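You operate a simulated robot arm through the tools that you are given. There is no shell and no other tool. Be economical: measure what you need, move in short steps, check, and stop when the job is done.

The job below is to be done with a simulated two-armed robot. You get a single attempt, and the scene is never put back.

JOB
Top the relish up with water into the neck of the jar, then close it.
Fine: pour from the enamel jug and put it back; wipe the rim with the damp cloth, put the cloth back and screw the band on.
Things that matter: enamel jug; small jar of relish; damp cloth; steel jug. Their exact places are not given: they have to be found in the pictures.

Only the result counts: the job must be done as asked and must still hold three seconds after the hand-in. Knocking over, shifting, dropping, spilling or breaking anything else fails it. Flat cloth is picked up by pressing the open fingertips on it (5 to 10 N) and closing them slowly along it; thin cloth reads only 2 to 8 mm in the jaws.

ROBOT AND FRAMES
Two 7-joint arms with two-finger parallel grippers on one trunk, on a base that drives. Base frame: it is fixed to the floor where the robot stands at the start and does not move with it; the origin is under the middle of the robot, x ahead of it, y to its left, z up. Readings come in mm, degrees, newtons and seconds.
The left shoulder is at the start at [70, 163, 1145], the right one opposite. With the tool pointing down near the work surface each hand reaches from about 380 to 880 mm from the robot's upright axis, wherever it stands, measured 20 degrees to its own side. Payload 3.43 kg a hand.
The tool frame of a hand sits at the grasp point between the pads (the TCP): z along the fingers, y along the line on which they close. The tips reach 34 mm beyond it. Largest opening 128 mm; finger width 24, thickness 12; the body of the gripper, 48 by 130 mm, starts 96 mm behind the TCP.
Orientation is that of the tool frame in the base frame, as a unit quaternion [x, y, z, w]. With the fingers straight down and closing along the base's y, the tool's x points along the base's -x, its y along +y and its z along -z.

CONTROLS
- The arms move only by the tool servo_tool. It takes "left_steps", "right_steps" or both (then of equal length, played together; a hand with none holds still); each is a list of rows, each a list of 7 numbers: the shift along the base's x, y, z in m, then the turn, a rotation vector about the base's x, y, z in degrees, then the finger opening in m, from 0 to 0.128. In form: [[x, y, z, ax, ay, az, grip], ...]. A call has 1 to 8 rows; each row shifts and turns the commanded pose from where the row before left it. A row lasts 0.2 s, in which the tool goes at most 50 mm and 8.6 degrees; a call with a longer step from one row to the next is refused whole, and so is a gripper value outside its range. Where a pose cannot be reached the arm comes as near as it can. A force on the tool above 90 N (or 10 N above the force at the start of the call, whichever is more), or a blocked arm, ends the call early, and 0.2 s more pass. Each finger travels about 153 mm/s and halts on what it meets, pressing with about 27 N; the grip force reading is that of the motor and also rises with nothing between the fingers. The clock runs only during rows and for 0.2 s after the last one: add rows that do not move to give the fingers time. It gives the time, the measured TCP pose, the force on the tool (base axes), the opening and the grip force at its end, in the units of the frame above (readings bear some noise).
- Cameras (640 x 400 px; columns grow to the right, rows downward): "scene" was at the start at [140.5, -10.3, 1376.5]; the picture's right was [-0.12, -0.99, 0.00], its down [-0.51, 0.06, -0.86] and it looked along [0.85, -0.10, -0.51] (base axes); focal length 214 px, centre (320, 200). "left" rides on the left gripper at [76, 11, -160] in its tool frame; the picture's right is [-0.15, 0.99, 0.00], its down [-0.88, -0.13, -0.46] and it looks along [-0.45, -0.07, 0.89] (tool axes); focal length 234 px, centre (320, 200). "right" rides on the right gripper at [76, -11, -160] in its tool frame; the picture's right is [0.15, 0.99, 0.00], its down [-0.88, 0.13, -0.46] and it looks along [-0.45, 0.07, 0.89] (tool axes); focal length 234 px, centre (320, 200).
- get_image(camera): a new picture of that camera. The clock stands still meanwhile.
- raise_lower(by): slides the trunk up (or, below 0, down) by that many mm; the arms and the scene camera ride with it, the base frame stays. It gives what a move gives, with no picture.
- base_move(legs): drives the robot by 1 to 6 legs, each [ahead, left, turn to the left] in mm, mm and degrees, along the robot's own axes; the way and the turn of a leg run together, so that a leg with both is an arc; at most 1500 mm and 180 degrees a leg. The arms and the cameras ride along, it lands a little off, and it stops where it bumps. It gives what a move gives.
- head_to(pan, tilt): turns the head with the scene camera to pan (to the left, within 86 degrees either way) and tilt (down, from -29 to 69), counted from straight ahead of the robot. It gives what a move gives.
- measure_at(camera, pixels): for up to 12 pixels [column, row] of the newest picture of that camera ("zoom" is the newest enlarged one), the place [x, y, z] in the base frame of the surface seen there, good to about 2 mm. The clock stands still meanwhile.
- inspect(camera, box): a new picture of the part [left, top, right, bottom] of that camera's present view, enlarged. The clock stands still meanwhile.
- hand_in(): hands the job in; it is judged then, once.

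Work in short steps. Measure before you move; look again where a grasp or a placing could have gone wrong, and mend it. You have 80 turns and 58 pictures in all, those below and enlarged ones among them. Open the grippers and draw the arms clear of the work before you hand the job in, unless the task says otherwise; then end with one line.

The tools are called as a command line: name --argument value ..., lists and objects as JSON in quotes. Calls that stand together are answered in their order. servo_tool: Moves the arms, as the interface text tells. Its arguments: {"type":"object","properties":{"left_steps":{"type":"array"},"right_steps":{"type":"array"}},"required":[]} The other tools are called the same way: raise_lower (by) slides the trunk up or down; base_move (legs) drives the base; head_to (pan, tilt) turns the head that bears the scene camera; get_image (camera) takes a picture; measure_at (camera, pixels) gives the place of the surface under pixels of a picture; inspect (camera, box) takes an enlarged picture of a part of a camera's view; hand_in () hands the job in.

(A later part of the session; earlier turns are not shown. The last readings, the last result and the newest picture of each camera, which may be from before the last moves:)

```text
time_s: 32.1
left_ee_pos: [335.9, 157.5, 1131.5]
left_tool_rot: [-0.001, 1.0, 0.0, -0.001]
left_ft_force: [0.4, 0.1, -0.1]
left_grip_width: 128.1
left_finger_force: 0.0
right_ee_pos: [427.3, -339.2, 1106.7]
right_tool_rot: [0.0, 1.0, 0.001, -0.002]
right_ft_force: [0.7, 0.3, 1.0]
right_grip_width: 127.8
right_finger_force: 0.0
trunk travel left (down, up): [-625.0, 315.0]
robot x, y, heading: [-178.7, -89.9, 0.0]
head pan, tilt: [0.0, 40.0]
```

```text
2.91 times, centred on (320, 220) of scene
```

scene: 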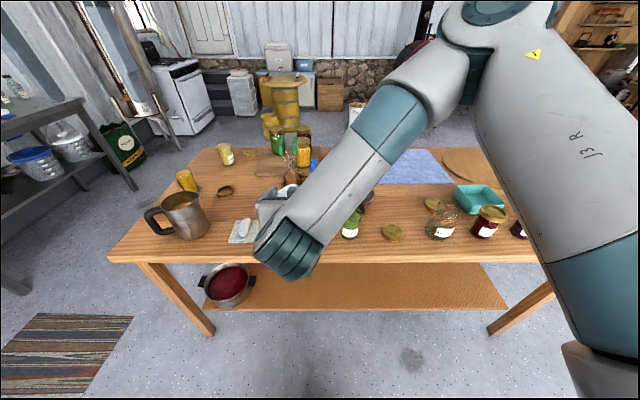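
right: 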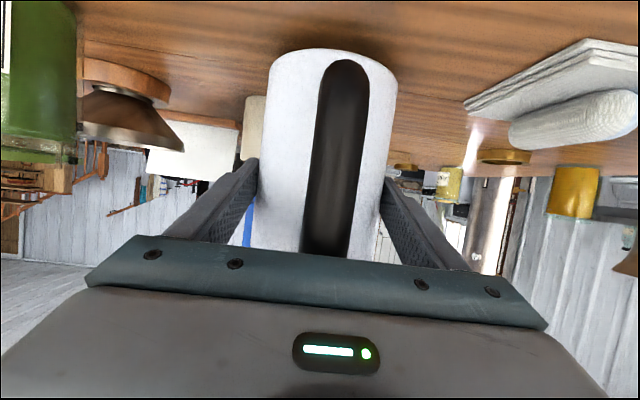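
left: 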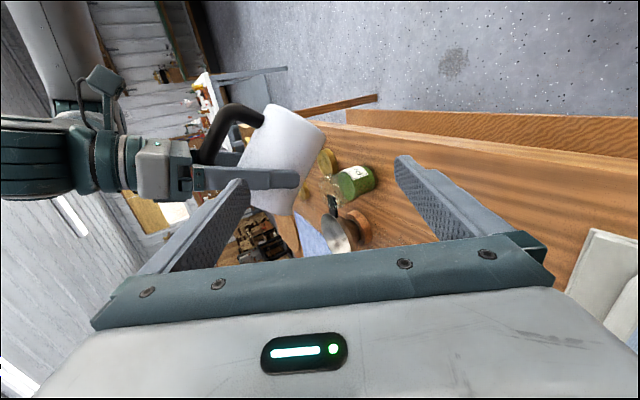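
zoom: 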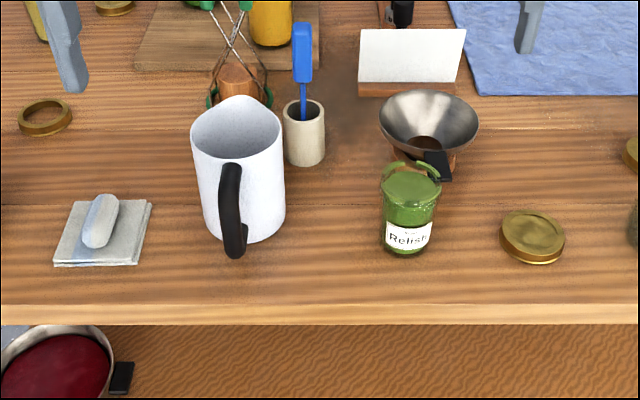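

Jug and jar look fine. I'll measure the cloth's ridge and pad.

measure_at --camera "zoom" --pixels '[[103, 205], [94, 240], [100, 222], [88, 225], [113, 220], [70, 240], [130, 225], [60, 262], [148, 205], [75, 203], [138, 260], [100, 262]]'

inspect --camera "left" --box '[300, 140, 380, 210]'

measure_at --camera "left" --pixels '[[342, 169], [342, 182], [342, 194], [335, 180], [349, 182], [325, 180], [356, 180]]'

```text
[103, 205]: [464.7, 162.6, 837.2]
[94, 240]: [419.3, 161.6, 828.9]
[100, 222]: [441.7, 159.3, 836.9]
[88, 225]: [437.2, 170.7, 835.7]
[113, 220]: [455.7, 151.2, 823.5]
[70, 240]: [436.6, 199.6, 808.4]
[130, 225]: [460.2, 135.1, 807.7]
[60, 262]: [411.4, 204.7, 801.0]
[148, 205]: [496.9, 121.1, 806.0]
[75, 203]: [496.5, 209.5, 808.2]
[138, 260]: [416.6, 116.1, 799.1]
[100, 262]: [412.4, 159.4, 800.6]
```

```text
5.71 times, centred on (340, 175) of left
```

zoom: 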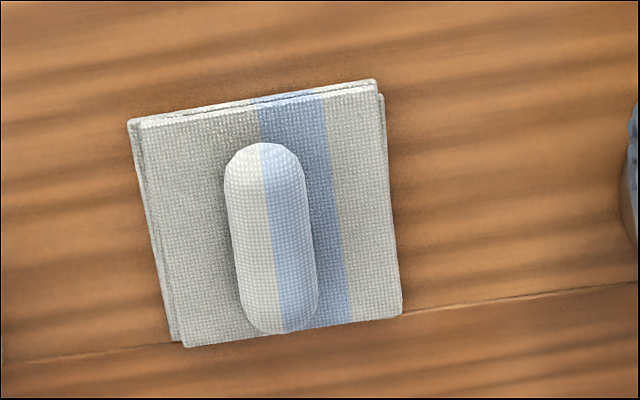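

```text
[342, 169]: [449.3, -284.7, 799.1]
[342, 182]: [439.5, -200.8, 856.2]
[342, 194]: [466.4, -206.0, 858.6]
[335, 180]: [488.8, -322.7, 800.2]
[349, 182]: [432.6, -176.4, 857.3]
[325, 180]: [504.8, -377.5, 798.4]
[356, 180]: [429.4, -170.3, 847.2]
```

The ridge runs along x, centred near (447,162), with its top at z=837 on a pad whose top is z=808. I'll descend over it with the fingers open 70 mm.

servo_tool --left_steps '[[0.02, 0, -0.03, 0, 0, 0, 0.11], [0.02, 0, -0.035, 0, 0, 0, 0.09], [0.02, 0.001, -0.035, 0, 0, 0, 0.07], [0.02, 0.001, -0.035, 0, 0, 0, 0.07], [0.02, 0.001, -0.035, 0, 0, 0, 0.07], [0.012, 0.001, -0.035, 0, 0, 0, 0.07], [0, 0, -0.035, 0, 0, 0, 0.07], [0, 0, -0.02, 0, 0, 0, 0.07]]'

get_image --camera "left"

```text
time_s: 33.9
left_ee_pos: [446.9, 161.1, 871.4]
left_tool_rot: [0.0, 1.0, 0.001, 0.0]
left_ft_force: [0.3, 1.1, -1.0]
left_grip_width: 70.2
left_finger_force: 0.1
right_ee_pos: [427.4, -337.4, 1107.0]
right_tool_rot: [0.001, 1.0, 0.0, 0.0]
right_ft_force: [-0.7, -0.2, 0.4]
right_grip_width: 127.9
right_finger_force: 0.1
trunk travel left (down, up): [-625.0, 315.0]
robot x, y, heading: [-181.0, -87.0, -0.0]
head pan, tilt: [0.0, 40.0]
```

```text
26 pictures are left
```

left: 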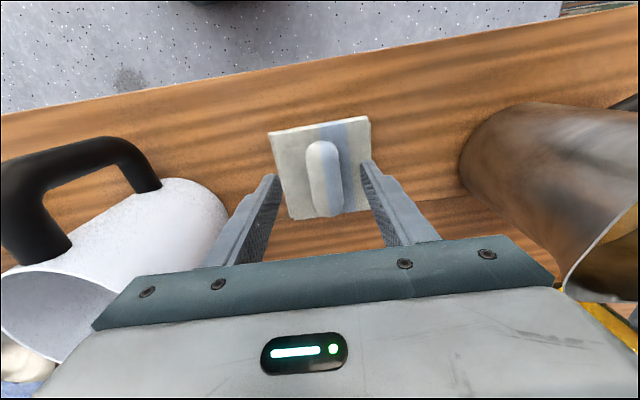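

The ridge is centred between the fingers. I'll go down 25 mm and close slowly.

servo_tool --left_steps '[[0, 0.001, -0.012, 0, 0, 0, 0.07], [0, 0, -0.01, 0, 0, 0, 0.06], [0, 0, -0.004, 0, 0, 0, 0.05], [0, 0, 0, 0, 0, 0, 0.035], [0, 0, 0, 0, 0, 0, 0.02], [0, 0, 0, 0, 0, 0, 0.01], [0, 0, 0, 0, 0, 0, 0.0], [0, 0, 0, 0, 0, 0, 0.0]]'

```text
time_s: 35.7
left_ee_pos: [444.9, 162.0, 844.7]
left_tool_rot: [0.0, 1.0, 0.0, 0.0]
left_ft_force: [2.2, 2.3, 7.9]
left_grip_width: 29.2
left_finger_force: 26.8
right_ee_pos: [425.7, -337.2, 1108.3]
right_tool_rot: [0.0, 1.0, 0.001, 0.001]
right_ft_force: [-0.9, 1.0, 0.4]
right_grip_width: 127.9
right_finger_force: 0.1
trunk travel left (down, up): [-625.0, 315.0]
robot x, y, heading: [-179.6, -91.2, -0.0]
head pan, tilt: [0.0, 40.0]
```

The ridge is gripped at 29 mm. I'll lift and move the right hand further away at the same time.

servo_tool --left_steps '[[0, 0, 0.01, 0, 0, 0, 0.0], [0, 0, 0.02, 0, 0, 0, 0.0], [0, 0, 0.03, 0, 0, 0, 0.0], [0, 0, 0.03, 0, 0, 0, 0.0], [0, 0, 0.03, 0, 0, 0, 0.0], [0, 0, 0.03, 0, 0, 0, 0.0], [0, 0, 0.03, 0, 0, 0, 0.0], [0, 0, 0.01, 0, 0, 0, 0.0]]' --right_steps '[[0, -0.02, 0.0, 0, 0, 0, 0.128], [0, -0.02, 0.0, 0, 0, 0, 0.128], [0, -0.02, 0.0, 0, 0, 0, 0.128], [0, -0.02, 0.0, 0, 0, 0, 0.128], [0, -0.02, 0.0, 0, 0, 0, 0.128], [0, -0.02, 0.0, 0, 0, 0, 0.128], [0, -0.02, 0.0, 0, 0, 0, 0.128], [0, 0, 0, 0, 0, 0, 0.128]]'

get_image --camera "left"

```text
time_s: 37.5
left_ee_pos: [445.0, 162.1, 1036.3]
left_tool_rot: [0.0, 1.0, -0.001, -0.001]
left_ft_force: [-0.6, 0.8, 0.0]
left_grip_width: 28.7
left_finger_force: 26.7
right_ee_pos: [425.4, -478.3, 1106.1]
right_tool_rot: [0.001, 1.0, 0.0, 0.0]
right_ft_force: [-0.2, -0.6, -0.1]
right_grip_width: 128.1
right_finger_force: 0.0
trunk travel left (down, up): [-625.0, 315.0]
robot x, y, heading: [-180.7, -91.4, -0.2]
head pan, tilt: [0.0, 40.0]
```

```text
25 pictures are left
```

left: 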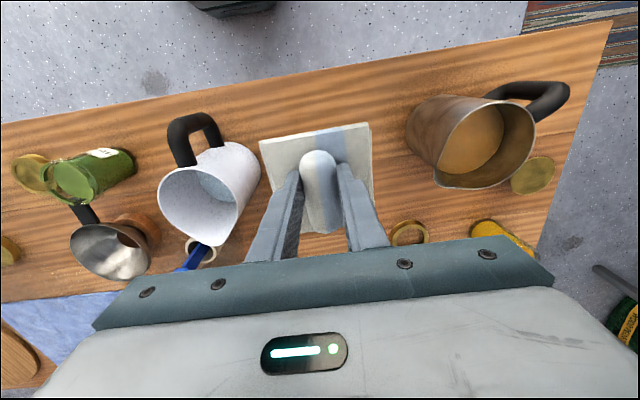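

The cloth is held. I'll carry it high to above the jar.

servo_tool --left_steps '[[0, -0.04, 0, 0, 0, 0, 0.0], [0, -0.044, 0, 0, 0, 0, 0.0], [0, -0.044, 0, 0, 0, 0, 0.0], [0, -0.044, 0, 0, 0, 0, 0.0], [0, -0.044, 0, 0, 0, 0, 0.0], [-0.003, -0.044, 0, 0, 0, 0, 0.0], [-0.003, -0.044, 0, 0, 0, 0, 0.0], [-0.003, -0.045, 0, 0, 0, 0, 0.0]]'

get_image --camera "scene"

```text
time_s: 39.3
left_ee_pos: [435.0, -190.6, 1034.8]
left_tool_rot: [-0.001, 1.0, 0.001, 0.001]
left_ft_force: [0.5, -1.0, -0.6]
left_grip_width: 28.8
left_finger_force: 26.9
right_ee_pos: [425.8, -480.0, 1106.3]
right_tool_rot: [0.0, 1.0, 0.0, 0.0]
right_ft_force: [0.1, -0.1, -0.1]
right_grip_width: 128.3
right_finger_force: 0.1
trunk travel left (down, up): [-625.0, 315.0]
robot x, y, heading: [-178.8, -92.6, -0.1]
head pan, tilt: [0.0, 40.0]
```

```text
24 pictures are left
```

scene: 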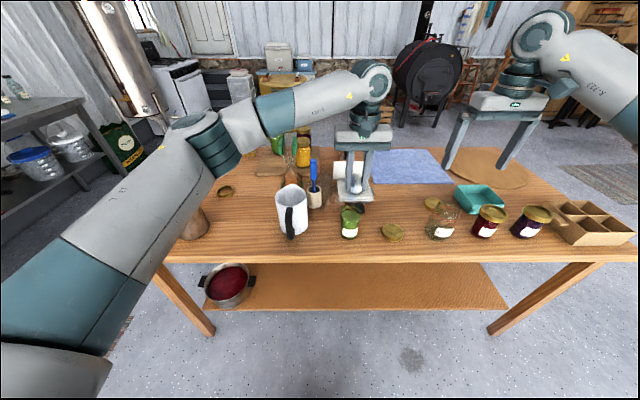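

I'll lower the pad to just above the rim (rim z≈897, pad underside 45 mm below the TCP).

servo_tool --left_steps '[[0, 0.003, -0.025, 0, 0, 0, 0.0], [0, 0, -0.025, 0, 0, 0, 0.0], [0, 0, -0.02, 0, 0, 0, 0.0], [0, 0, -0.012, 0, 0, 0, 0.0], [0, 0, -0.005, 0, 0, 0, 0.0], [0, 0, 0, 0, 0, 0, 0.0]]'

inspect --camera "scene" --box '[290, 150, 430, 250]'

```text
time_s: 40.7
left_ee_pos: [437.3, -182.4, 947.8]
left_tool_rot: [0.0, 1.0, 0.0, 0.0]
left_ft_force: [0.5, -0.1, -0.3]
left_grip_width: 28.8
left_finger_force: 26.8
right_ee_pos: [426.8, -478.2, 1107.5]
right_tool_rot: [0.001, 1.0, 0.0, 0.0]
right_ft_force: [-0.4, 0.4, 0.8]
right_grip_width: 128.2
right_finger_force: 0.1
trunk travel left (down, up): [-625.0, 315.0]
robot x, y, heading: [-182.4, -85.1, -0.0]
head pan, tilt: [0.0, 40.0]
```

```text
4.00 times, centred on (360, 200) of scene
```

zoom: 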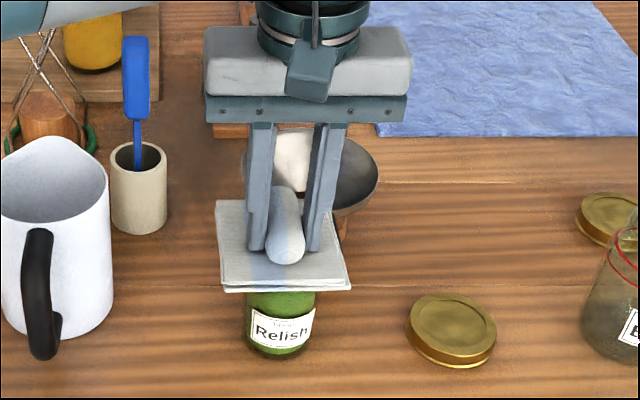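

The pad sits over the jar. I'll ease down in small steps and watch the force.

servo_tool --left_steps '[[0, -0.003, -0.002, 0, 0, 0, 0.0], [0, 0, -0.0015, 0, 0, 0, 0.0], [0, 0, -0.001, 0, 0, 0, 0.0], [0, 0, 0, 0, 0, 0, 0.0]]'

```text
time_s: 41.7
left_ee_pos: [436.8, -186.7, 943.6]
left_tool_rot: [0.0, 1.0, 0.0, 0.0]
left_ft_force: [-0.2, 1.5, 0.3]
left_grip_width: 28.8
left_finger_force: 27.2
right_ee_pos: [426.6, -477.0, 1106.5]
right_tool_rot: [0.002, 1.0, 0.0, 0.0]
right_ft_force: [-0.9, -0.2, 0.5]
right_grip_width: 128.0
right_finger_force: 0.0
trunk travel left (down, up): [-625.0, 315.0]
robot x, y, heading: [-183.3, -92.8, -0.1]
head pan, tilt: [0.0, 40.0]
```

servo_tool --left_steps '[[0, 0, -0.0015, 0, 0, 0, 0.0], [0, 0, -0.001, 0, 0, 0, 0.0], [0, 0, 0, 0, 0, 0, 0.0]]'

```text
time_s: 42.5
left_ee_pos: [436.1, -187.5, 943.9]
left_tool_rot: [0.001, 1.0, -0.001, 0.001]
left_ft_force: [1.3, -1.4, 17.6]
left_grip_width: 28.7
left_finger_force: 27.0
right_ee_pos: [424.2, -478.1, 1107.9]
right_tool_rot: [0.0, 1.0, 0.0, 0.0]
right_ft_force: [0.4, 0.8, -0.6]
right_grip_width: 128.0
right_finger_force: 0.2
trunk travel left (down, up): [-625.0, 315.0]
robot x, y, heading: [-177.7, -87.8, -0.2]
head pan, tilt: [0.0, 40.0]
```

I didn't announce that last call: it was a small extra press, which read 17.6 N, more than wanted. I'll ease off to light contact and make small wiping strokes.

servo_tool --left_steps '[[0, 0, 0.0013, 0, 0, 0, 0.0], [0.004, 0, 0, 0, 0, 3, 0.0]]'

```text
time_s: 43.1
left_ee_pos: [438.2, -188.6, 943.8]
left_tool_rot: [-0.025, 1.0, 0.0, 0.0]
left_ft_force: [-5.1, -2.2, 12.3]
left_grip_width: 28.9
left_finger_force: 26.7
right_ee_pos: [424.7, -478.2, 1107.4]
right_tool_rot: [0.001, 1.0, 0.0, 0.0]
right_ft_force: [0.1, 0.6, -0.3]
right_grip_width: 127.6
right_finger_force: 0.1
trunk travel left (down, up): [-625.0, 315.0]
robot x, y, heading: [-182.6, -92.9, -0.2]
head pan, tilt: [0.0, 40.0]
```

It's still 12 N. I'll lift 0.8 mm more, then make a small circular stroke with a twist.

servo_tool --left_steps '[[0, 0, 0.0008, 0, 0, 0, 0.0], [0.003, 0.003, 0, 0, 0, 4, 0.0], [-0.003, 0.004, 0, 0, 0, 4, 0.0], [-0.006, 0, 0, 0, 0, -4, 0.0], [-0.004, -0.006, 0, 0, 0, -5, 0.0], [0.003, -0.006, 0, 0, 0, -5, 0.0], [0.006, 0.0, 0, 0, 0, -5, 0.0], [-0.001, 0.005, 0, 0, 0, 5, 0.0]]'

inspect --camera "scene" --box '[290, 150, 430, 250]'

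```text
time_s: 44.9
left_ee_pos: [438.0, -187.1, 944.1]
left_tool_rot: [0.027, 1.0, -0.001, -0.001]
left_ft_force: [0.1, -2.7, 5.4]
left_grip_width: 28.8
left_finger_force: 27.0
right_ee_pos: [426.2, -478.3, 1107.0]
right_tool_rot: [0.001, 1.0, 0.001, 0.0]
right_ft_force: [-0.2, -0.8, 0.0]
right_grip_width: 127.9
right_finger_force: 0.1
trunk travel left (down, up): [-625.0, 315.0]
robot x, y, heading: [-183.4, -86.2, 0.1]
head pan, tilt: [0.0, 40.0]
```

```text
4.00 times, centred on (360, 200) of scene
```

zoom: 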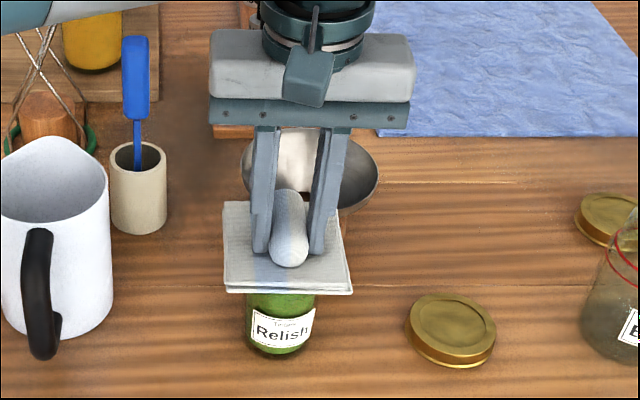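

The jar hasn't moved, and 5.4 N is a good wiping force. I'll do a fuller circular stroke.

servo_tool --left_steps '[[0.008, 0.0, 0, 0, 0, 6, 0.0], [-0.002, 0.01, 0, 0, 0, 6, 0.0], [-0.012, 0.002, 0, 0, 0, 6, 0.0], [-0.007, -0.01, 0, 0, 0, -7, 0.0], [0.005, -0.012, 0, 0, 0, -7, 0.0], [0.012, -0.002, 0, 0, 0, -7, 0.0], [0.004, 0.01, 0, 0, 0, -4, 0.0], [-0.008, 0.002, 0, 0, 0, 4, 0.0]]'

servo_tool --left_steps '[[0.008, 0.0, 0, 0, 0, 6, 0.0], [-0.002, 0.01, 0, 0, 0, 6, 0.0], [-0.012, 0.002, 0, 0, 0, 6, 0.0], [-0.007, -0.01, 0, 0, 0, -6, 0.0], [0.005, -0.012, 0, 0, 0, -6, 0.0], [0.012, -0.002, 0, 0, 0, -6, 0.0], [0.004, 0.01, 0, 0, 0, 3, 0.0], [-0.008, 0.002, 0, 0, 0, 3, 0.0]]'

servo_tool --left_steps '[[0, 0, 0.005, 0, 0, 0, 0.0], [0, 0, 0.02, 0, 0, 0, 0.0], [0, 0, 0.03, 0, 0, 0, 0.0], [0, 0, 0.03, 0, 0, 0, 0.0], [0, 0.02, 0.01, 0, 0, 0, 0.0], [0, 0.045, 0, 0, 0, 0, 0.0], [0, 0.045, 0, 0, 0, 0, 0.0], [0, 0.045, 0, 0, 0, 0, 0.0]]'

inspect --camera "scene" --box '[290, 170, 430, 260]'

```text
time_s: 46.7
left_ee_pos: [437.2, -186.7, 943.2]
left_tool_rot: [0.052, 0.999, 0.0, 0.0]
left_ft_force: [0.2, 0.5, 2.6]
left_grip_width: 28.8
left_finger_force: 26.9
right_ee_pos: [425.3, -478.0, 1107.7]
right_tool_rot: [0.001, 1.0, 0.001, 0.0]
right_ft_force: [0.3, 0.2, -0.1]
right_grip_width: 128.1
right_finger_force: 0.1
trunk travel left (down, up): [-625.0, 315.0]
robot x, y, heading: [-181.4, -86.6, -0.2]
head pan, tilt: [0.0, 40.0]
```

```text
time_s: 48.5
left_ee_pos: [438.8, -186.2, 944.6]
left_tool_rot: [-0.002, 1.0, 0.0, 0.001]
left_ft_force: [3.6, 0.0, 8.5]
left_grip_width: 29.0
left_finger_force: 26.9
right_ee_pos: [425.9, -478.1, 1106.6]
right_tool_rot: [0.001, 1.0, 0.0, 0.001]
right_ft_force: [0.1, 0.5, -0.2]
right_grip_width: 128.0
right_finger_force: 0.0
trunk travel left (down, up): [-625.0, 315.0]
robot x, y, heading: [-183.0, -85.2, -0.3]
head pan, tilt: [0.0, 40.0]
```

```text
time_s: 50.3
left_ee_pos: [439.9, -27.8, 1037.8]
left_tool_rot: [0.0, 1.0, 0.0, 0.0]
left_ft_force: [0.1, -0.9, -0.9]
left_grip_width: 28.6
left_finger_force: 26.8
right_ee_pos: [425.9, -477.1, 1106.9]
right_tool_rot: [0.001, 1.0, -0.002, 0.001]
right_ft_force: [0.2, 0.3, 0.1]
right_grip_width: 128.0
right_finger_force: 0.0
trunk travel left (down, up): [-625.0, 315.0]
robot x, y, heading: [-183.5, -86.7, -0.2]
head pan, tilt: [0.0, 40.0]
```

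```text
4.44 times, centred on (360, 215) of scene
```

zoom: 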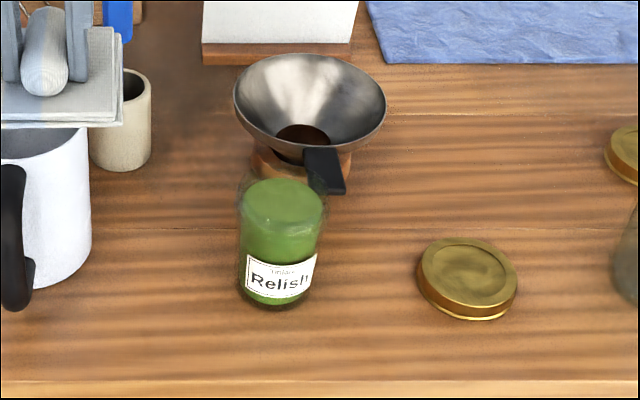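

The green residue is gone and the rim is clean. I'll carry the cloth back to TCP (445,162).

servo_tool --left_steps '[[0, 0.04, 0, 0, 0, 0, 0.0], [0.002, 0.045, 0, 0, 0, 0, 0.0], [0.002, 0.045, 0, 0, 0, 0, 0.0], [0.001, 0.04, 0, 0, 0, 0, 0.0], [0, 0.02, -0.035, 0, 0, 0, 0.0], [0, 0, -0.04, 0, 0, 0, 0.0], [0, 0, -0.04, 0, 0, 0, 0.0], [0, 0, -0.04, 0, 0, 0, 0.0]]'

servo_tool --left_steps '[[0, 0, -0.02, 0, 0, 0, 0.0], [0, 0, -0.01, 0, 0, 0, 0.0], [0, 0, -0.004, 0, 0, 0, 0.0], [0, 0, 0, 0, 0, 0, 0.0]]'

```text
time_s: 52.1
left_ee_pos: [443.3, 158.6, 886.4]
left_tool_rot: [-0.001, 1.0, -0.001, 0.0]
left_ft_force: [0.6, -0.1, 0.2]
left_grip_width: 28.8
left_finger_force: 27.4
right_ee_pos: [427.3, -477.2, 1107.2]
right_tool_rot: [0.001, 1.0, 0.0, -0.001]
right_ft_force: [0.1, 0.9, -0.5]
right_grip_width: 128.0
right_finger_force: 0.0
trunk travel left (down, up): [-625.0, 315.0]
robot x, y, heading: [-181.4, -87.2, -0.5]
head pan, tilt: [0.0, 40.0]
```

```text
time_s: 53.1
left_ee_pos: [444.7, 158.2, 849.3]
left_tool_rot: [0.0, 1.0, 0.0, 0.0]
left_ft_force: [0.3, 0.5, -0.8]
left_grip_width: 28.8
left_finger_force: 26.7
right_ee_pos: [426.1, -478.6, 1107.2]
right_tool_rot: [0.0, 1.0, 0.0, 0.0]
right_ft_force: [0.7, -0.6, -0.4]
right_grip_width: 127.9
right_finger_force: 0.0
trunk travel left (down, up): [-625.0, 315.0]
robot x, y, heading: [-181.2, -95.8, -0.2]
head pan, tilt: [0.0, 40.0]
```

I'll shift y by 3 mm, touch down, then open and rise.

servo_tool --left_steps '[[0, 0.003, -0.002, 0, 0, 0, 0.0], [0, 0, -0.0015, 0, 0, 0, 0.0], [0, 0, 0, 0, 0, 0, 0.03], [0, 0, 0, 0, 0, 0, 0.045], [0, 0, 0, 0, 0, 0, 0.06], [0, 0, 0, 0, 0, 0, 0.07], [0, 0, 0.02, 0, 0, 0, 0.07], [0, 0, 0.03, 0, 0, 0, 0.07]]'

get_image --camera "left"

```text
time_s: 54.9
left_ee_pos: [441.8, 160.1, 896.6]
left_tool_rot: [0.0, 1.0, 0.0, 0.0]
left_ft_force: [0.0, -0.3, 0.0]
left_grip_width: 70.2
left_finger_force: 0.0
right_ee_pos: [425.1, -477.9, 1106.1]
right_tool_rot: [0.0, 1.0, 0.0, 0.0]
right_ft_force: [0.1, -1.1, 0.2]
right_grip_width: 128.0
right_finger_force: 0.0
trunk travel left (down, up): [-625.0, 315.0]
robot x, y, heading: [-180.8, -91.0, 0.0]
head pan, tilt: [0.0, 40.0]
```

```text
20 pictures are left
```

left: 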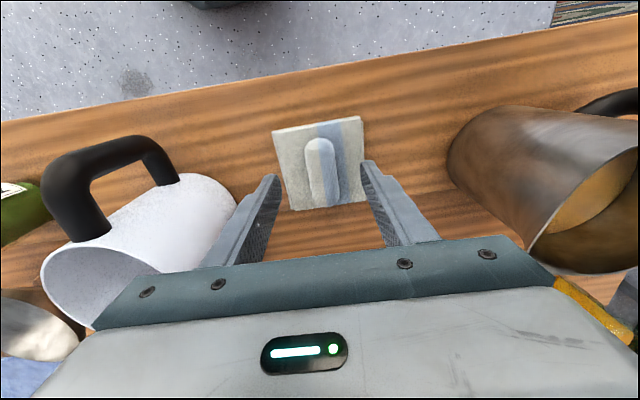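

The cloth is back in place. Next, the left hand will steady the jar from the front, fingers forward, while the right screws the band on. I'll raise the left hand and pitch it forward first.

servo_tool --left_steps '[[-0.01, 0, 0.04, 0, 0, 0, 0.08], [-0.01, 0, 0.04, 0, -8.5, 0, 0.09], [-0.01, -0.01, 0.04, 0, -8.5, 0, 0.09], [-0.01, -0.02, 0.03, 0, -8.5, 0, 0.09], [-0.01, -0.03, 0.02, 0, -8.5, 0, 0.09], [-0.01, -0.035, 0.01, 0, -8.5, 0, 0.09], [-0.01, -0.04, 0, 0, -8.5, 0, 0.09], [-0.01, -0.04, 0, 0, -8.5, 0, 0.09]]'

servo_tool --left_steps '[[0, -0.03, 0, 0, -8.5, 0, 0.09], [0, -0.03, 0, 0, 0, 0, 0.09], [0, -0.03, 0, 0, 0, 0, 0.09], [0, -0.03, 0, 0, 0, 0, 0.09], [0, -0.03, -0.01, 0, 0, 0, 0.09], [0, -0.022, -0.02, 0, 0, 0, 0.09], [0, 0, -0.03, 0, 0, 0, 0.09], [0, 0, -0.03, 0, 0, 0, 0.09]]'

```text
time_s: 56.7
left_ee_pos: [364.0, -16.6, 1078.3]
left_tool_rot: [0.0, 0.868, 0.0, 0.497]
left_ft_force: [0.8, 0.4, 0.0]
left_grip_width: 90.0
left_finger_force: 0.1
right_ee_pos: [425.7, -480.0, 1106.4]
right_tool_rot: [0.001, 1.0, 0.001, 0.0]
right_ft_force: [-0.5, -0.5, 0.5]
right_grip_width: 128.0
right_finger_force: 0.0
trunk travel left (down, up): [-625.0, 315.0]
robot x, y, heading: [-181.2, -88.4, -0.3]
head pan, tilt: [0.0, 40.0]
```

```text
time_s: 58.5
left_ee_pos: [364.3, -185.6, 983.2]
left_tool_rot: [0.0, 0.829, 0.001, 0.56]
left_ft_force: [-1.0, -0.4, 0.5]
left_grip_width: 90.1
left_finger_force: 0.0
right_ee_pos: [425.1, -478.2, 1106.6]
right_tool_rot: [0.0, 1.0, 0.0, -0.001]
right_ft_force: [-0.3, -0.3, -1.0]
right_grip_width: 127.8
right_finger_force: 0.0
trunk travel left (down, up): [-625.0, 315.0]
robot x, y, heading: [-183.0, -87.5, -0.2]
head pan, tilt: [0.0, 40.0]
```

I'll descend in front of the jar, pulled back 10 mm.

servo_tool --left_steps '[[-0.005, 0, -0.03, 0, 0, 0, 0.09], [-0.005, 0, -0.03, 0, 0, 0, 0.09], [0, 0, -0.03, 0, 0, 0, 0.09], [0, 0, -0.025, 0, 0, 0, 0.09], [0, 0, -0.016, 0, 0, 0, 0.09], [0, 0, 0, 0, 0, 0, 0.09]]'

get_image --camera "left"

```text
time_s: 59.9
left_ee_pos: [353.5, -185.8, 854.7]
left_tool_rot: [-0.001, 0.829, 0.001, 0.559]
left_ft_force: [0.1, -0.1, 1.0]
left_grip_width: 90.1
left_finger_force: 0.0
right_ee_pos: [425.1, -478.3, 1105.9]
right_tool_rot: [0.001, 1.0, 0.0, -0.001]
right_ft_force: [-0.4, 0.4, -0.1]
right_grip_width: 127.8
right_finger_force: 0.0
trunk travel left (down, up): [-625.0, 315.0]
robot x, y, heading: [-181.9, -94.4, -0.3]
head pan, tilt: [0.0, 40.0]
```

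```text
19 pictures are left
```

left: 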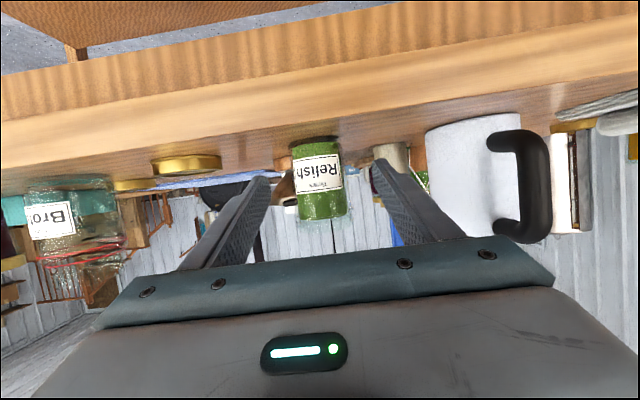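

The jar at column 319 is centred between the fingers at 268 and 375. I'll advance to TCP x≈434 and close gently.

servo_tool --left_steps '[[0.02, 0, -0.002, 0, 0, 0, 0.09], [0.02, 0, -0.002, 0, 0, 0, 0.09], [0.02, 0, 0, 0, 0, 0, 0.09], [0.015, 0, 0, 0, 0, 0, 0.09], [0.005, 0, 0, 0, 0, 0, 0.09], [0, 0, 0, 0, 0, 0, 0.09]]'

get_image --camera "left"

```text
time_s: 61.3
left_ee_pos: [433.2, -186.7, 850.2]
left_tool_rot: [0.0, 0.829, 0.0, 0.559]
left_ft_force: [-1.1, 0.1, -0.4]
left_grip_width: 89.7
left_finger_force: 0.0
right_ee_pos: [425.4, -477.2, 1106.9]
right_tool_rot: [0.001, 1.0, 0.0, 0.0]
right_ft_force: [0.4, 0.0, 0.0]
right_grip_width: 128.1
right_finger_force: 0.0
trunk travel left (down, up): [-625.0, 315.0]
robot x, y, heading: [-180.9, -89.9, -0.2]
head pan, tilt: [0.0, 40.0]
```

```text
18 pictures are left
```

left: 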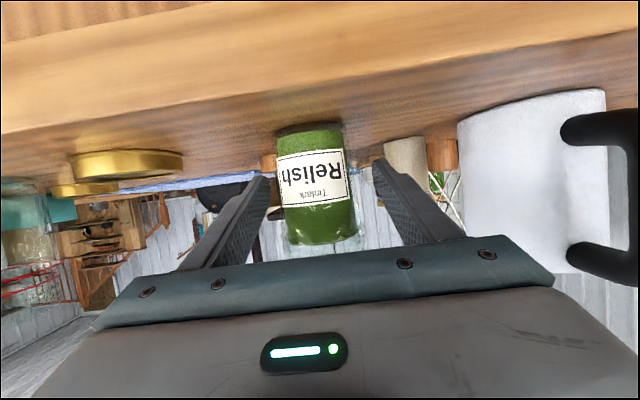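

It's well centred (277 to 358). I'll close slowly until the pads hold it.

servo_tool --left_steps '[[0, 0, 0, 0, 0, 0, 0.08], [0, 0, 0, 0, 0, 0, 0.074], [0, 0, 0, 0, 0, 0, 0.07], [0, 0, 0, 0, 0, 0, 0.066], [0, 0, 0, 0, 0, 0, 0.062], [0, 0, 0, 0, 0, 0, 0.058], [0, 0, 0, 0, 0, 0, 0.05], [0, 0, 0, 0, 0, 0, 0.05]]'

inspect --camera "right" --box '[200, 0, 640, 240]'

```text
time_s: 63.1
left_ee_pos: [432.4, -188.0, 849.9]
left_tool_rot: [0.0, 0.829, 0.0, 0.559]
left_ft_force: [0.1, -1.5, 0.3]
left_grip_width: 61.2
left_finger_force: 27.2
right_ee_pos: [425.3, -477.5, 1106.4]
right_tool_rot: [0.001, 1.0, 0.001, 0.0]
right_ft_force: [-0.2, -0.3, -0.7]
right_grip_width: 128.0
right_finger_force: 0.0
trunk travel left (down, up): [-625.0, 315.0]
robot x, y, heading: [-177.0, -84.9, 0.1]
head pan, tilt: [0.0, 40.0]
```

```text
1.45 times, centred on (420, 120) of right
```

zoom: 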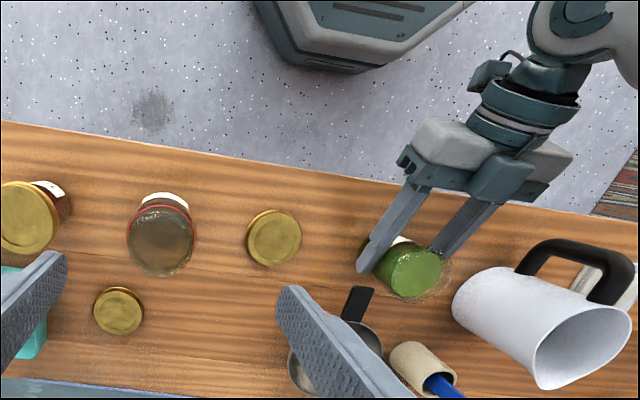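

The jar is held at 61 mm. I'll measure the lid, the jar rim and the second lid precisely from this view.

measure_at --camera "zoom" --pixels '[[250, 235], [298, 235], [272, 213], [272, 260], [272, 236], [95, 312], [140, 312], [118, 290], [118, 330], [412, 270], [412, 250], [450, 275]]'

inspect --camera "right" --box '[340, 120, 540, 220]'

```text
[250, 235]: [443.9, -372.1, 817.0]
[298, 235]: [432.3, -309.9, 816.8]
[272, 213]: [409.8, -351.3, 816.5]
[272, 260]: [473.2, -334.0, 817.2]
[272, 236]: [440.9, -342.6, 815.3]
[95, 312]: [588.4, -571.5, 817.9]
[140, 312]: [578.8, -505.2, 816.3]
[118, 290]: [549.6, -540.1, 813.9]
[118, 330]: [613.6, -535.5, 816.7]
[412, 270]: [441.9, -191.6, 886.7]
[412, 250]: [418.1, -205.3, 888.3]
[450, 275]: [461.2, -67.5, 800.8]
```

```text
3.20 times, centred on (440, 170) of right
```

zoom: 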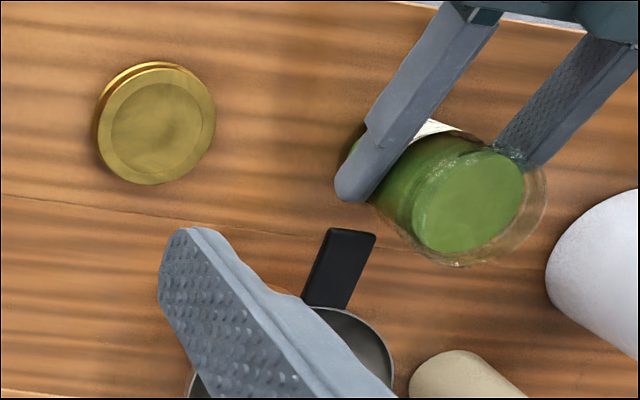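

The water is still in the neck at z≈886. The band is 66 mm across, centred near (442.5,-340). I'll move the right hand over it and descend partway.

servo_tool --right_steps '[[0.002, 0.02, -0.02, 0, 0, 0, 0.1], [0.003, 0.025, -0.03, 0, 0, 0, 0.09], [0.003, 0.025, -0.03, 0, 0, 0, 0.09], [0.003, 0.025, -0.035, 0, 0, 0, 0.09], [0.003, 0.025, -0.035, 0, 0, 0, 0.09], [0.003, 0.018, -0.035, 0, 0, 0, 0.09], [0, 0, -0.03, 0, 0, 0, 0.09], [0, 0, -0.02, 0, 0, 0, 0.09]]'

get_image --camera "right"

```text
time_s: 64.9
left_ee_pos: [433.3, -186.5, 849.1]
left_tool_rot: [0.0, 0.829, 0.0, 0.559]
left_ft_force: [0.6, 0.8, -0.7]
left_grip_width: 61.4
left_finger_force: 26.5
right_ee_pos: [442.5, -339.5, 871.6]
right_tool_rot: [0.001, 1.0, -0.001, 0.0]
right_ft_force: [1.2, -0.1, -0.1]
right_grip_width: 89.9
right_finger_force: 0.0
trunk travel left (down, up): [-625.0, 315.0]
robot x, y, heading: [-178.6, -88.2, -0.2]
head pan, tilt: [0.0, 40.0]
```

```text
15 pictures are left
```

right: 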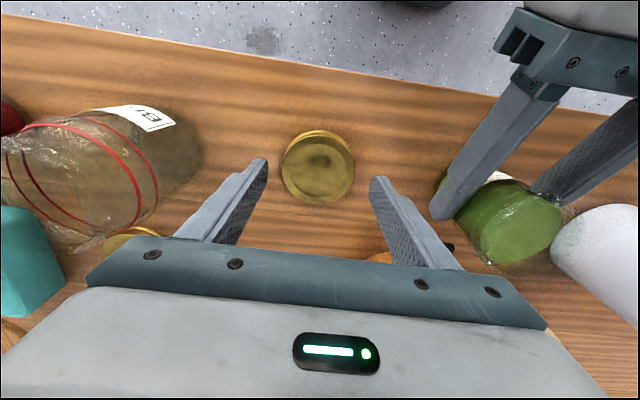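

The band is centred between the fingers laterally. I'll measure its x extent.

measure_at --camera "right" --pixels '[[284, 165], [352, 170], [318, 137], [318, 200], [318, 168], [300, 150], [340, 190]]'

```text
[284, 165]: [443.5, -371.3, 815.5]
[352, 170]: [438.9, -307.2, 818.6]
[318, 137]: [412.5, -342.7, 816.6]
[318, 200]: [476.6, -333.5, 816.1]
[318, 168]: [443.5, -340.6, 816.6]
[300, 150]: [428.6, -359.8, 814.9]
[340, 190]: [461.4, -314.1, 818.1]
```

Centre is (444.5,-339). I'll descend to tips about 4 mm off the table and close.

servo_tool --right_steps '[[0.002, 0.0005, -0.015, 0, 0, 0, 0.09], [0, 0, -0.013, 0, 0, 0, 0.085], [0, 0, -0.0055, 0, 0, 0, 0.08], [0, 0, 0, 0, 0, 0, 0.074], [0, 0, 0, 0, 0, 0, 0.07], [0, 0, 0, 0, 0, 0, 0.066], [0, 0, 0, 0, 0, 0, 0.06], [0, 0, 0, 0, 0, 0, 0.05]]'

```text
time_s: 66.7
left_ee_pos: [432.1, -186.6, 850.2]
left_tool_rot: [0.0, 0.829, 0.0, 0.559]
left_ft_force: [-0.4, 1.6, 0.6]
left_grip_width: 61.4
left_finger_force: 27.0
right_ee_pos: [444.6, -338.8, 840.0]
right_tool_rot: [0.001, 1.0, 0.0, 0.0]
right_ft_force: [0.6, 0.1, 0.1]
right_grip_width: 72.2
right_finger_force: 27.3
trunk travel left (down, up): [-625.0, 315.0]
robot x, y, heading: [-184.4, -91.9, -0.3]
head pan, tilt: [0.0, 40.0]
```

The band is gripped at 72 mm. I'll lift it and check how it sits in the fingers.

servo_tool --right_steps '[[0, 0, 0.01, 0, 0, 0, 0.05], [0, 0, 0.025, 0, 0, 0, 0.05], [0, 0, 0.03, 0, 0, 0, 0.05], [0, 0, 0.03, 0, 0, 0, 0.05], [0, 0, 0.03, 0, 0, 0, 0.05], [0, 0, 0.0, 0, 0, 0, 0.05]]'

inspect --camera "scene" --box '[320, 150, 480, 260]'

inspect --camera "right" --box '[220, 100, 620, 280]'

```text
time_s: 68.1
left_ee_pos: [432.7, -186.8, 850.3]
left_tool_rot: [0.0, 0.829, 0.0, 0.56]
left_ft_force: [-0.5, 0.2, 0.5]
left_grip_width: 61.5
left_finger_force: 26.9
right_ee_pos: [442.9, -339.9, 963.2]
right_tool_rot: [0.001, 1.0, 0.0, -0.001]
right_ft_force: [-0.1, 0.0, -0.3]
right_grip_width: 72.1
right_finger_force: 27.2
trunk travel left (down, up): [-625.0, 315.0]
robot x, y, heading: [-183.7, -86.9, 0.0]
head pan, tilt: [0.0, 40.0]
```

```text
3.64 times, centred on (400, 205) of scene
```

zoom: 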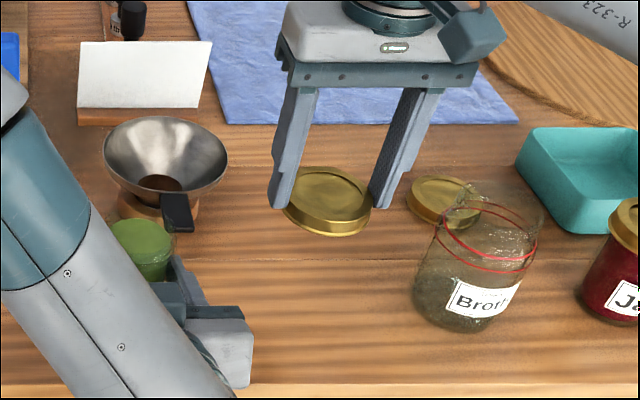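

```text
1.60 times, centred on (420, 190) of right
```

zoom: 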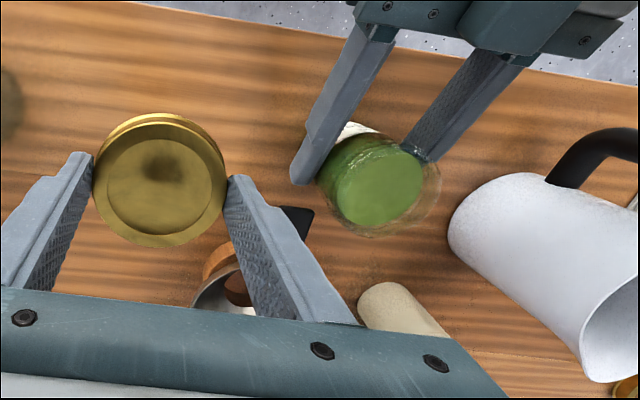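

The band is held level. I'll remeasure the jar rim for the exact centre.

measure_at --camera "zoom" --pixels '[[438, 180], [436, 195], [380, 235], [400, 232], [360, 228], [335, 210], [322, 190], [425, 215], [375, 185], [420, 165], [345, 218], [440, 170]]'

inspect --camera "right" --box '[390, 160, 520, 260]'

```text
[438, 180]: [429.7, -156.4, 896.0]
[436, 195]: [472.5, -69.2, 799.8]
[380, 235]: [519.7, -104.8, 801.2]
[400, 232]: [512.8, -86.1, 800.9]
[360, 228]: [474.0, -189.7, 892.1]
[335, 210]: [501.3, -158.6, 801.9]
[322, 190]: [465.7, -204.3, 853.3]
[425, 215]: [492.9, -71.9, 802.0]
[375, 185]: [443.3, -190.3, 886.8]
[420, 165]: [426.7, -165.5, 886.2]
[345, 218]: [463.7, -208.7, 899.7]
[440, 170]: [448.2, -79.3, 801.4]
```

```text
4.00 times, centred on (455, 210) of right
```

zoom: 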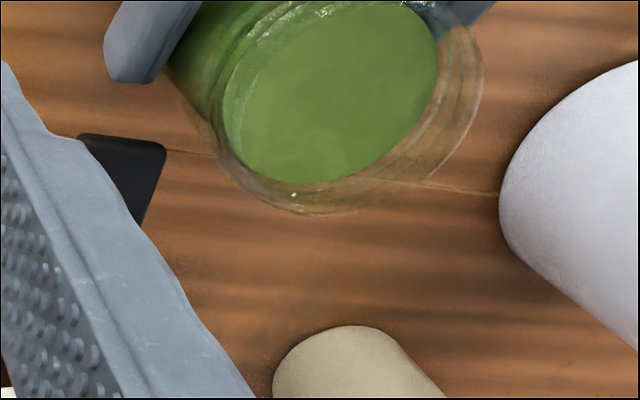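

measure_at --camera "zoom" --pixels '[[290, 207], [320, 212], [350, 207], [400, 193], [445, 155], [470, 115], [479, 80], [480, 55], [225, 165], [245, 188], [212, 130], [265, 200]]'

```text
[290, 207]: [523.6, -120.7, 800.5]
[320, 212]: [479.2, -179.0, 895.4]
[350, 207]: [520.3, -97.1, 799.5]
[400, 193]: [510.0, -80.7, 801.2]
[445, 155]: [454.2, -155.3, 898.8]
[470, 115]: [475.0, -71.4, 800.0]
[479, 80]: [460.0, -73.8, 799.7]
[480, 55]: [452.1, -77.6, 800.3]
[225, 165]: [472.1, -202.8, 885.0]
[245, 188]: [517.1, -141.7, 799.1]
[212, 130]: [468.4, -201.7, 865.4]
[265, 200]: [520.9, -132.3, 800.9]
```

The rim fits a circle centred near (445,-187), top z≈898. I'll yaw the hand to +72° for turning room while moving the band above the jar.

servo_tool --right_steps '[[0, 0.01, 0.01, 0, 0, 8.5, 0.05], [0, 0.02, 0.01, 0, 0, 8.5, 0.05], [0, 0.022, 0.003, 0, 0, 8.5, 0.05], [0, 0.022, 0, 0, 0, 8.5, 0.05], [0, 0.022, 0, 0, 0, 8.5, 0.05], [0, 0.022, 0, 0, 0, 8.5, 0.05], [0.0005, 0.02, 0, 0, 0, 8.5, 0.05], [0.0005, 0.014, 0, 0, 0, 8.5, 0.05]]'

inspect --camera "scene" --box '[290, 140, 430, 250]'

```text
time_s: 69.9
left_ee_pos: [431.6, -187.5, 850.5]
left_tool_rot: [0.0, 0.829, 0.0, 0.559]
left_ft_force: [-0.4, 0.5, -0.2]
left_grip_width: 61.4
left_finger_force: 27.0
right_ee_pos: [444.0, -201.4, 986.3]
right_tool_rot: [-0.496, 0.868, 0.0, 0.0]
right_ft_force: [0.2, -0.4, -0.4]
right_grip_width: 72.1
right_finger_force: 26.4
right hand out of reach, approached as far as the arm can: row 8
trunk travel left (down, up): [-625.0, 315.0]
robot x, y, heading: [-180.9, -92.6, 0.1]
head pan, tilt: [0.0, 40.0]
```

```text
3.64 times, centred on (360, 195) of scene
```

zoom: 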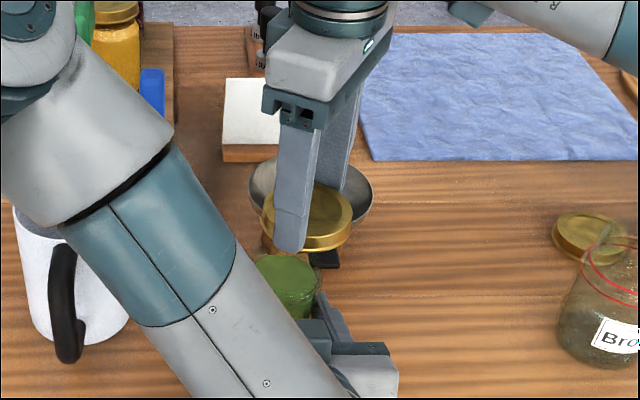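

Yaw is limited near 60°, which is enough. I'll centre over the jar at (445,-187) and lower to just above the rim.

servo_tool --right_steps '[[0.001, 0.007, 0, 0, 0, -2, 0.05], [0, 0.007, -0.01, 0, 0, -2, 0.05], [0, 0, -0.015, 0, 0, 0, 0.05], [0, 0, -0.012, 0, 0, 0, 0.05], [0, 0, -0.005, 0, 0, 0, 0.05], [0, 0, 0, 0, 0, 0, 0.05]]'

inspect --camera "right" --box '[220, 100, 420, 240]'

```text
time_s: 71.3
left_ee_pos: [432.6, -187.3, 850.5]
left_tool_rot: [0.001, 0.829, -0.001, 0.559]
left_ft_force: [-1.3, -0.1, 1.0]
left_grip_width: 61.0
left_finger_force: 27.4
right_ee_pos: [447.9, -186.8, 945.0]
right_tool_rot: [-0.465, 0.885, 0.0, 0.0]
right_ft_force: [-0.1, -0.3, 0.2]
right_grip_width: 72.2
right_finger_force: 26.6
trunk travel left (down, up): [-625.0, 315.0]
robot x, y, heading: [-181.8, -86.3, 0.0]
head pan, tilt: [0.0, 40.0]
```

```text
2.86 times, centred on (320, 170) of right
```

zoom: 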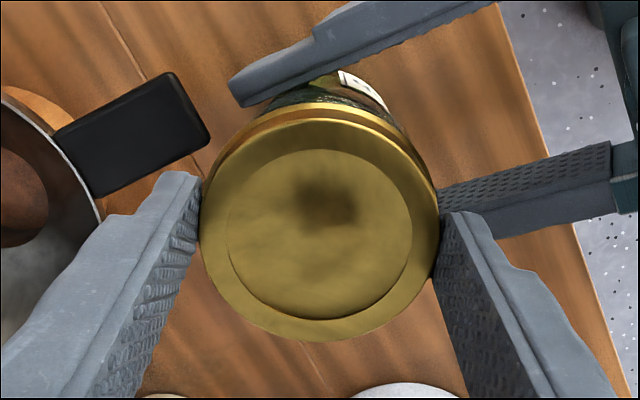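

I'll correct x by -2.5 mm and ease down, watching for contact.

servo_tool --right_steps '[[-0.0025, 0, -0.002, 0, 0, 0, 0.05], [0, 0, -0.002, 0, 0, 0, 0.05], [0, 0, -0.002, 0, 0, 0, 0.05], [0, 0, -0.001, 0, 0, 0, 0.05], [0, 0, -0.001, 0, 0, 0, 0.05], [0, 0, -0.001, 0, 0, 0, 0.05], [0, 0, 0, 0, 0, 0, 0.05]]'

```text
time_s: 72.9
left_ee_pos: [432.7, -186.5, 849.7]
left_tool_rot: [-0.001, 0.829, 0.001, 0.559]
left_ft_force: [-0.4, -0.4, -0.3]
left_grip_width: 61.6
left_finger_force: 26.8
right_ee_pos: [444.6, -187.0, 935.8]
right_tool_rot: [-0.465, 0.885, 0.0, -0.001]
right_ft_force: [-0.4, -0.7, 0.8]
right_grip_width: 72.0
right_finger_force: 26.9
trunk travel left (down, up): [-625.0, 315.0]
robot x, y, heading: [-180.1, -90.1, -0.2]
head pan, tilt: [0.0, 40.0]
```

No contact yet with the band's skirt at z≈896. I'll keep easing down.

servo_tool --right_steps '[[0, 0, -0.001, 0, 0, 0, 0.05], [0, 0, -0.001, 0, 0, 0, 0.05], [0, 0, -0.001, 0, 0, 0, 0.05], [0, 0, -0.001, 0, 0, 0, 0.05], [0, 0, 0, 0, 0, 0, 0.05]]'

```text
time_s: 74.1
left_ee_pos: [433.5, -186.8, 850.3]
left_tool_rot: [0.0, 0.829, 0.0, 0.559]
left_ft_force: [-0.2, 0.4, 0.0]
left_grip_width: 61.4
left_finger_force: 27.0
right_ee_pos: [443.5, -187.6, 931.7]
right_tool_rot: [-0.465, 0.885, 0.0, 0.0]
right_ft_force: [0.1, -0.2, 0.5]
right_grip_width: 72.1
right_finger_force: 26.7
trunk travel left (down, up): [-625.0, 315.0]
robot x, y, heading: [-182.2, -89.5, 0.1]
head pan, tilt: [0.0, 40.0]
```

servo_tool --right_steps '[[0, 0, -0.001, 0, 0, 0, 0.05], [0, 0, -0.001, 0, 0, 0, 0.05], [0, 0, -0.001, 0, 0, 0, 0.05], [0, 0, -0.001, 0, 0, 0, 0.05], [0, 0, 0, 0, 0, 0, 0.05]]'

inspect --camera "scene" --box '[320, 160, 400, 240]'

```text
time_s: 75.3
left_ee_pos: [431.8, -187.7, 851.0]
left_tool_rot: [0.0, 0.829, 0.0, 0.559]
left_ft_force: [-8.1, 2.6, 3.9]
left_grip_width: 61.0
left_finger_force: 27.3
right_ee_pos: [444.4, -188.4, 927.4]
right_tool_rot: [-0.465, 0.885, -0.001, 0.0]
right_ft_force: [8.3, -1.8, -2.9]
right_grip_width: 72.2
right_finger_force: 26.9
trunk travel left (down, up): [-625.0, 315.0]
robot x, y, heading: [-183.6, -89.2, 0.0]
head pan, tilt: [0.0, 40.0]
```

```text
5.00 times, centred on (360, 200) of scene
```

zoom: 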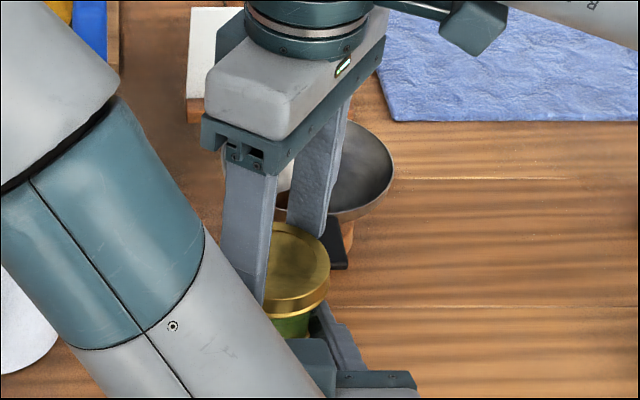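

The skirt is over the rim, and equal and opposite lateral forces of 8 N show the band has located on the jar, about 1 mm +x of my hand. I'll shift to relieve that and begin turning clockwise.

servo_tool --right_steps '[[0.001, -0.0002, 0, 0, 0, 0, 0.05], [0, 0, 0, 0, 0, -4, 0.05], [0, 0, -0.0001, 0, 0, -6, 0.05], [0, 0, -0.0001, 0, 0, -6, 0.05]]'

```text
time_s: 76.3
left_ee_pos: [433.4, -186.4, 851.9]
left_tool_rot: [0.0, 0.829, 0.0, 0.559]
left_ft_force: [-0.1, -2.4, 2.9]
left_grip_width: 61.3
left_finger_force: 26.7
right_ee_pos: [445.0, -186.8, 927.0]
right_tool_rot: [-0.337, 0.941, 0.0, -0.001]
right_ft_force: [-0.7, 2.1, -5.9]
right_grip_width: 72.0
right_finger_force: 26.6
trunk travel left (down, up): [-625.0, 315.0]
robot x, y, heading: [-179.8, -86.3, -0.2]
head pan, tilt: [0.0, 40.0]
```

The lateral force is relieved, and the band is drawing the hand down as it turns, so the thread is engaged. I'll continue turning while following downward.

servo_tool --right_steps '[[0, 0, -0.0005, 0, 0, -8, 0.05], [0, 0, -0.0002, 0, 0, -8, 0.05], [0, 0, -0.0001, 0, 0, -8, 0.05], [0, 0, -0.0001, 0, 0, -8, 0.05], [0, 0, -0.0001, 0, 0, -8, 0.05], [0, 0, -0.0001, 0, 0, -8, 0.05]]'

```text
time_s: 77.7
left_ee_pos: [432.5, -187.2, 850.8]
left_tool_rot: [0.0, 0.829, 0.0, 0.559]
left_ft_force: [14.8, -9.8, -0.5]
left_grip_width: 61.2
left_finger_force: 27.0
right_ee_pos: [445.0, -186.5, 927.1]
right_tool_rot: [0.075, 0.997, 0.002, -0.001]
right_ft_force: [-14.1, 9.9, -1.5]
right_grip_width: 72.0
right_finger_force: 26.5
trunk travel left (down, up): [-625.0, 315.0]
robot x, y, heading: [-179.9, -90.6, 0.0]
head pan, tilt: [0.0, 40.0]
```

The band sits a little off-centre in the grip, so the lateral force swung round as I turned. I'll shift (-1.5,+1.0) mm to relieve it and keep turning.

servo_tool --right_steps '[[-0.0015, 0.001, 0, 0, 0, 0, 0.05], [0, 0, 0, 0, 0, -6, 0.05], [-0.0001, 0.0001, -0.0001, 0, 0, -6, 0.05], [-0.0001, 0.0001, -0.0001, 0, 0, -6, 0.05], [-0.0001, 0.0001, -0.0001, 0, 0, -6, 0.05]]'

```text
time_s: 78.9
left_ee_pos: [432.1, -189.1, 849.8]
left_tool_rot: [0.001, 0.83, -0.001, 0.558]
left_ft_force: [-6.7, -7.7, 4.6]
left_grip_width: 61.2
left_finger_force: 27.0
right_ee_pos: [444.5, -185.5, 927.4]
right_tool_rot: [0.282, 0.959, 0.001, 0.001]
right_ft_force: [7.7, 10.5, -3.9]
right_grip_width: 72.2
right_finger_force: 27.0
trunk travel left (down, up): [-625.0, 315.0]
robot x, y, heading: [-179.8, -87.7, -0.1]
head pan, tilt: [0.0, 40.0]
```

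About 88° has been turned so far. I'll relieve (+0.8,+1.0) mm, follow down 0.4 mm, and continue to the wrist limit near -55°.

servo_tool --right_steps '[[0.0008, 0.001, -0.0004, 0, 0, 0, 0.05], [0, 0, 0, 0, 0, -6, 0.05], [0, 0, -0.0001, 0, 0, -6, 0.05], [0, 0, -0.0001, 0, 0, -6, 0.05], [0, 0, -0.0001, 0, 0, -5, 0.05]]'

inspect --camera "scene" --box '[320, 160, 400, 240]'

```text
time_s: 80.1
left_ee_pos: [433.1, -186.7, 850.7]
left_tool_rot: [0.001, 0.829, -0.001, 0.559]
left_ft_force: [-8.5, -5.8, 2.4]
left_grip_width: 61.1
left_finger_force: 26.9
right_ee_pos: [444.3, -184.3, 925.4]
right_tool_rot: [0.467, 0.884, -0.001, 0.0]
right_ft_force: [9.1, 4.5, -1.0]
right_grip_width: 72.0
right_finger_force: 27.5
trunk travel left (down, up): [-625.0, 315.0]
robot x, y, heading: [-183.2, -91.0, -0.2]
head pan, tilt: [0.0, 40.0]
```

```text
5.00 times, centred on (360, 200) of scene
```

zoom: 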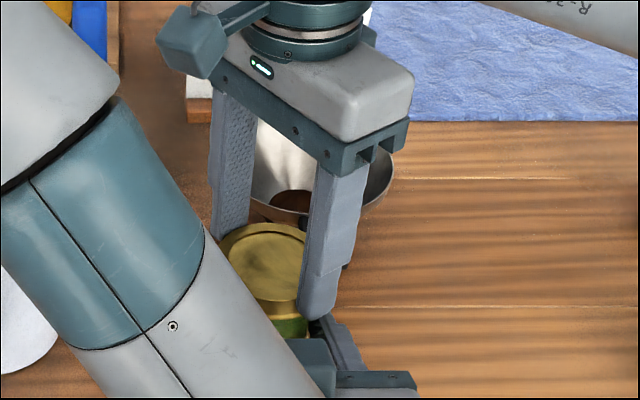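

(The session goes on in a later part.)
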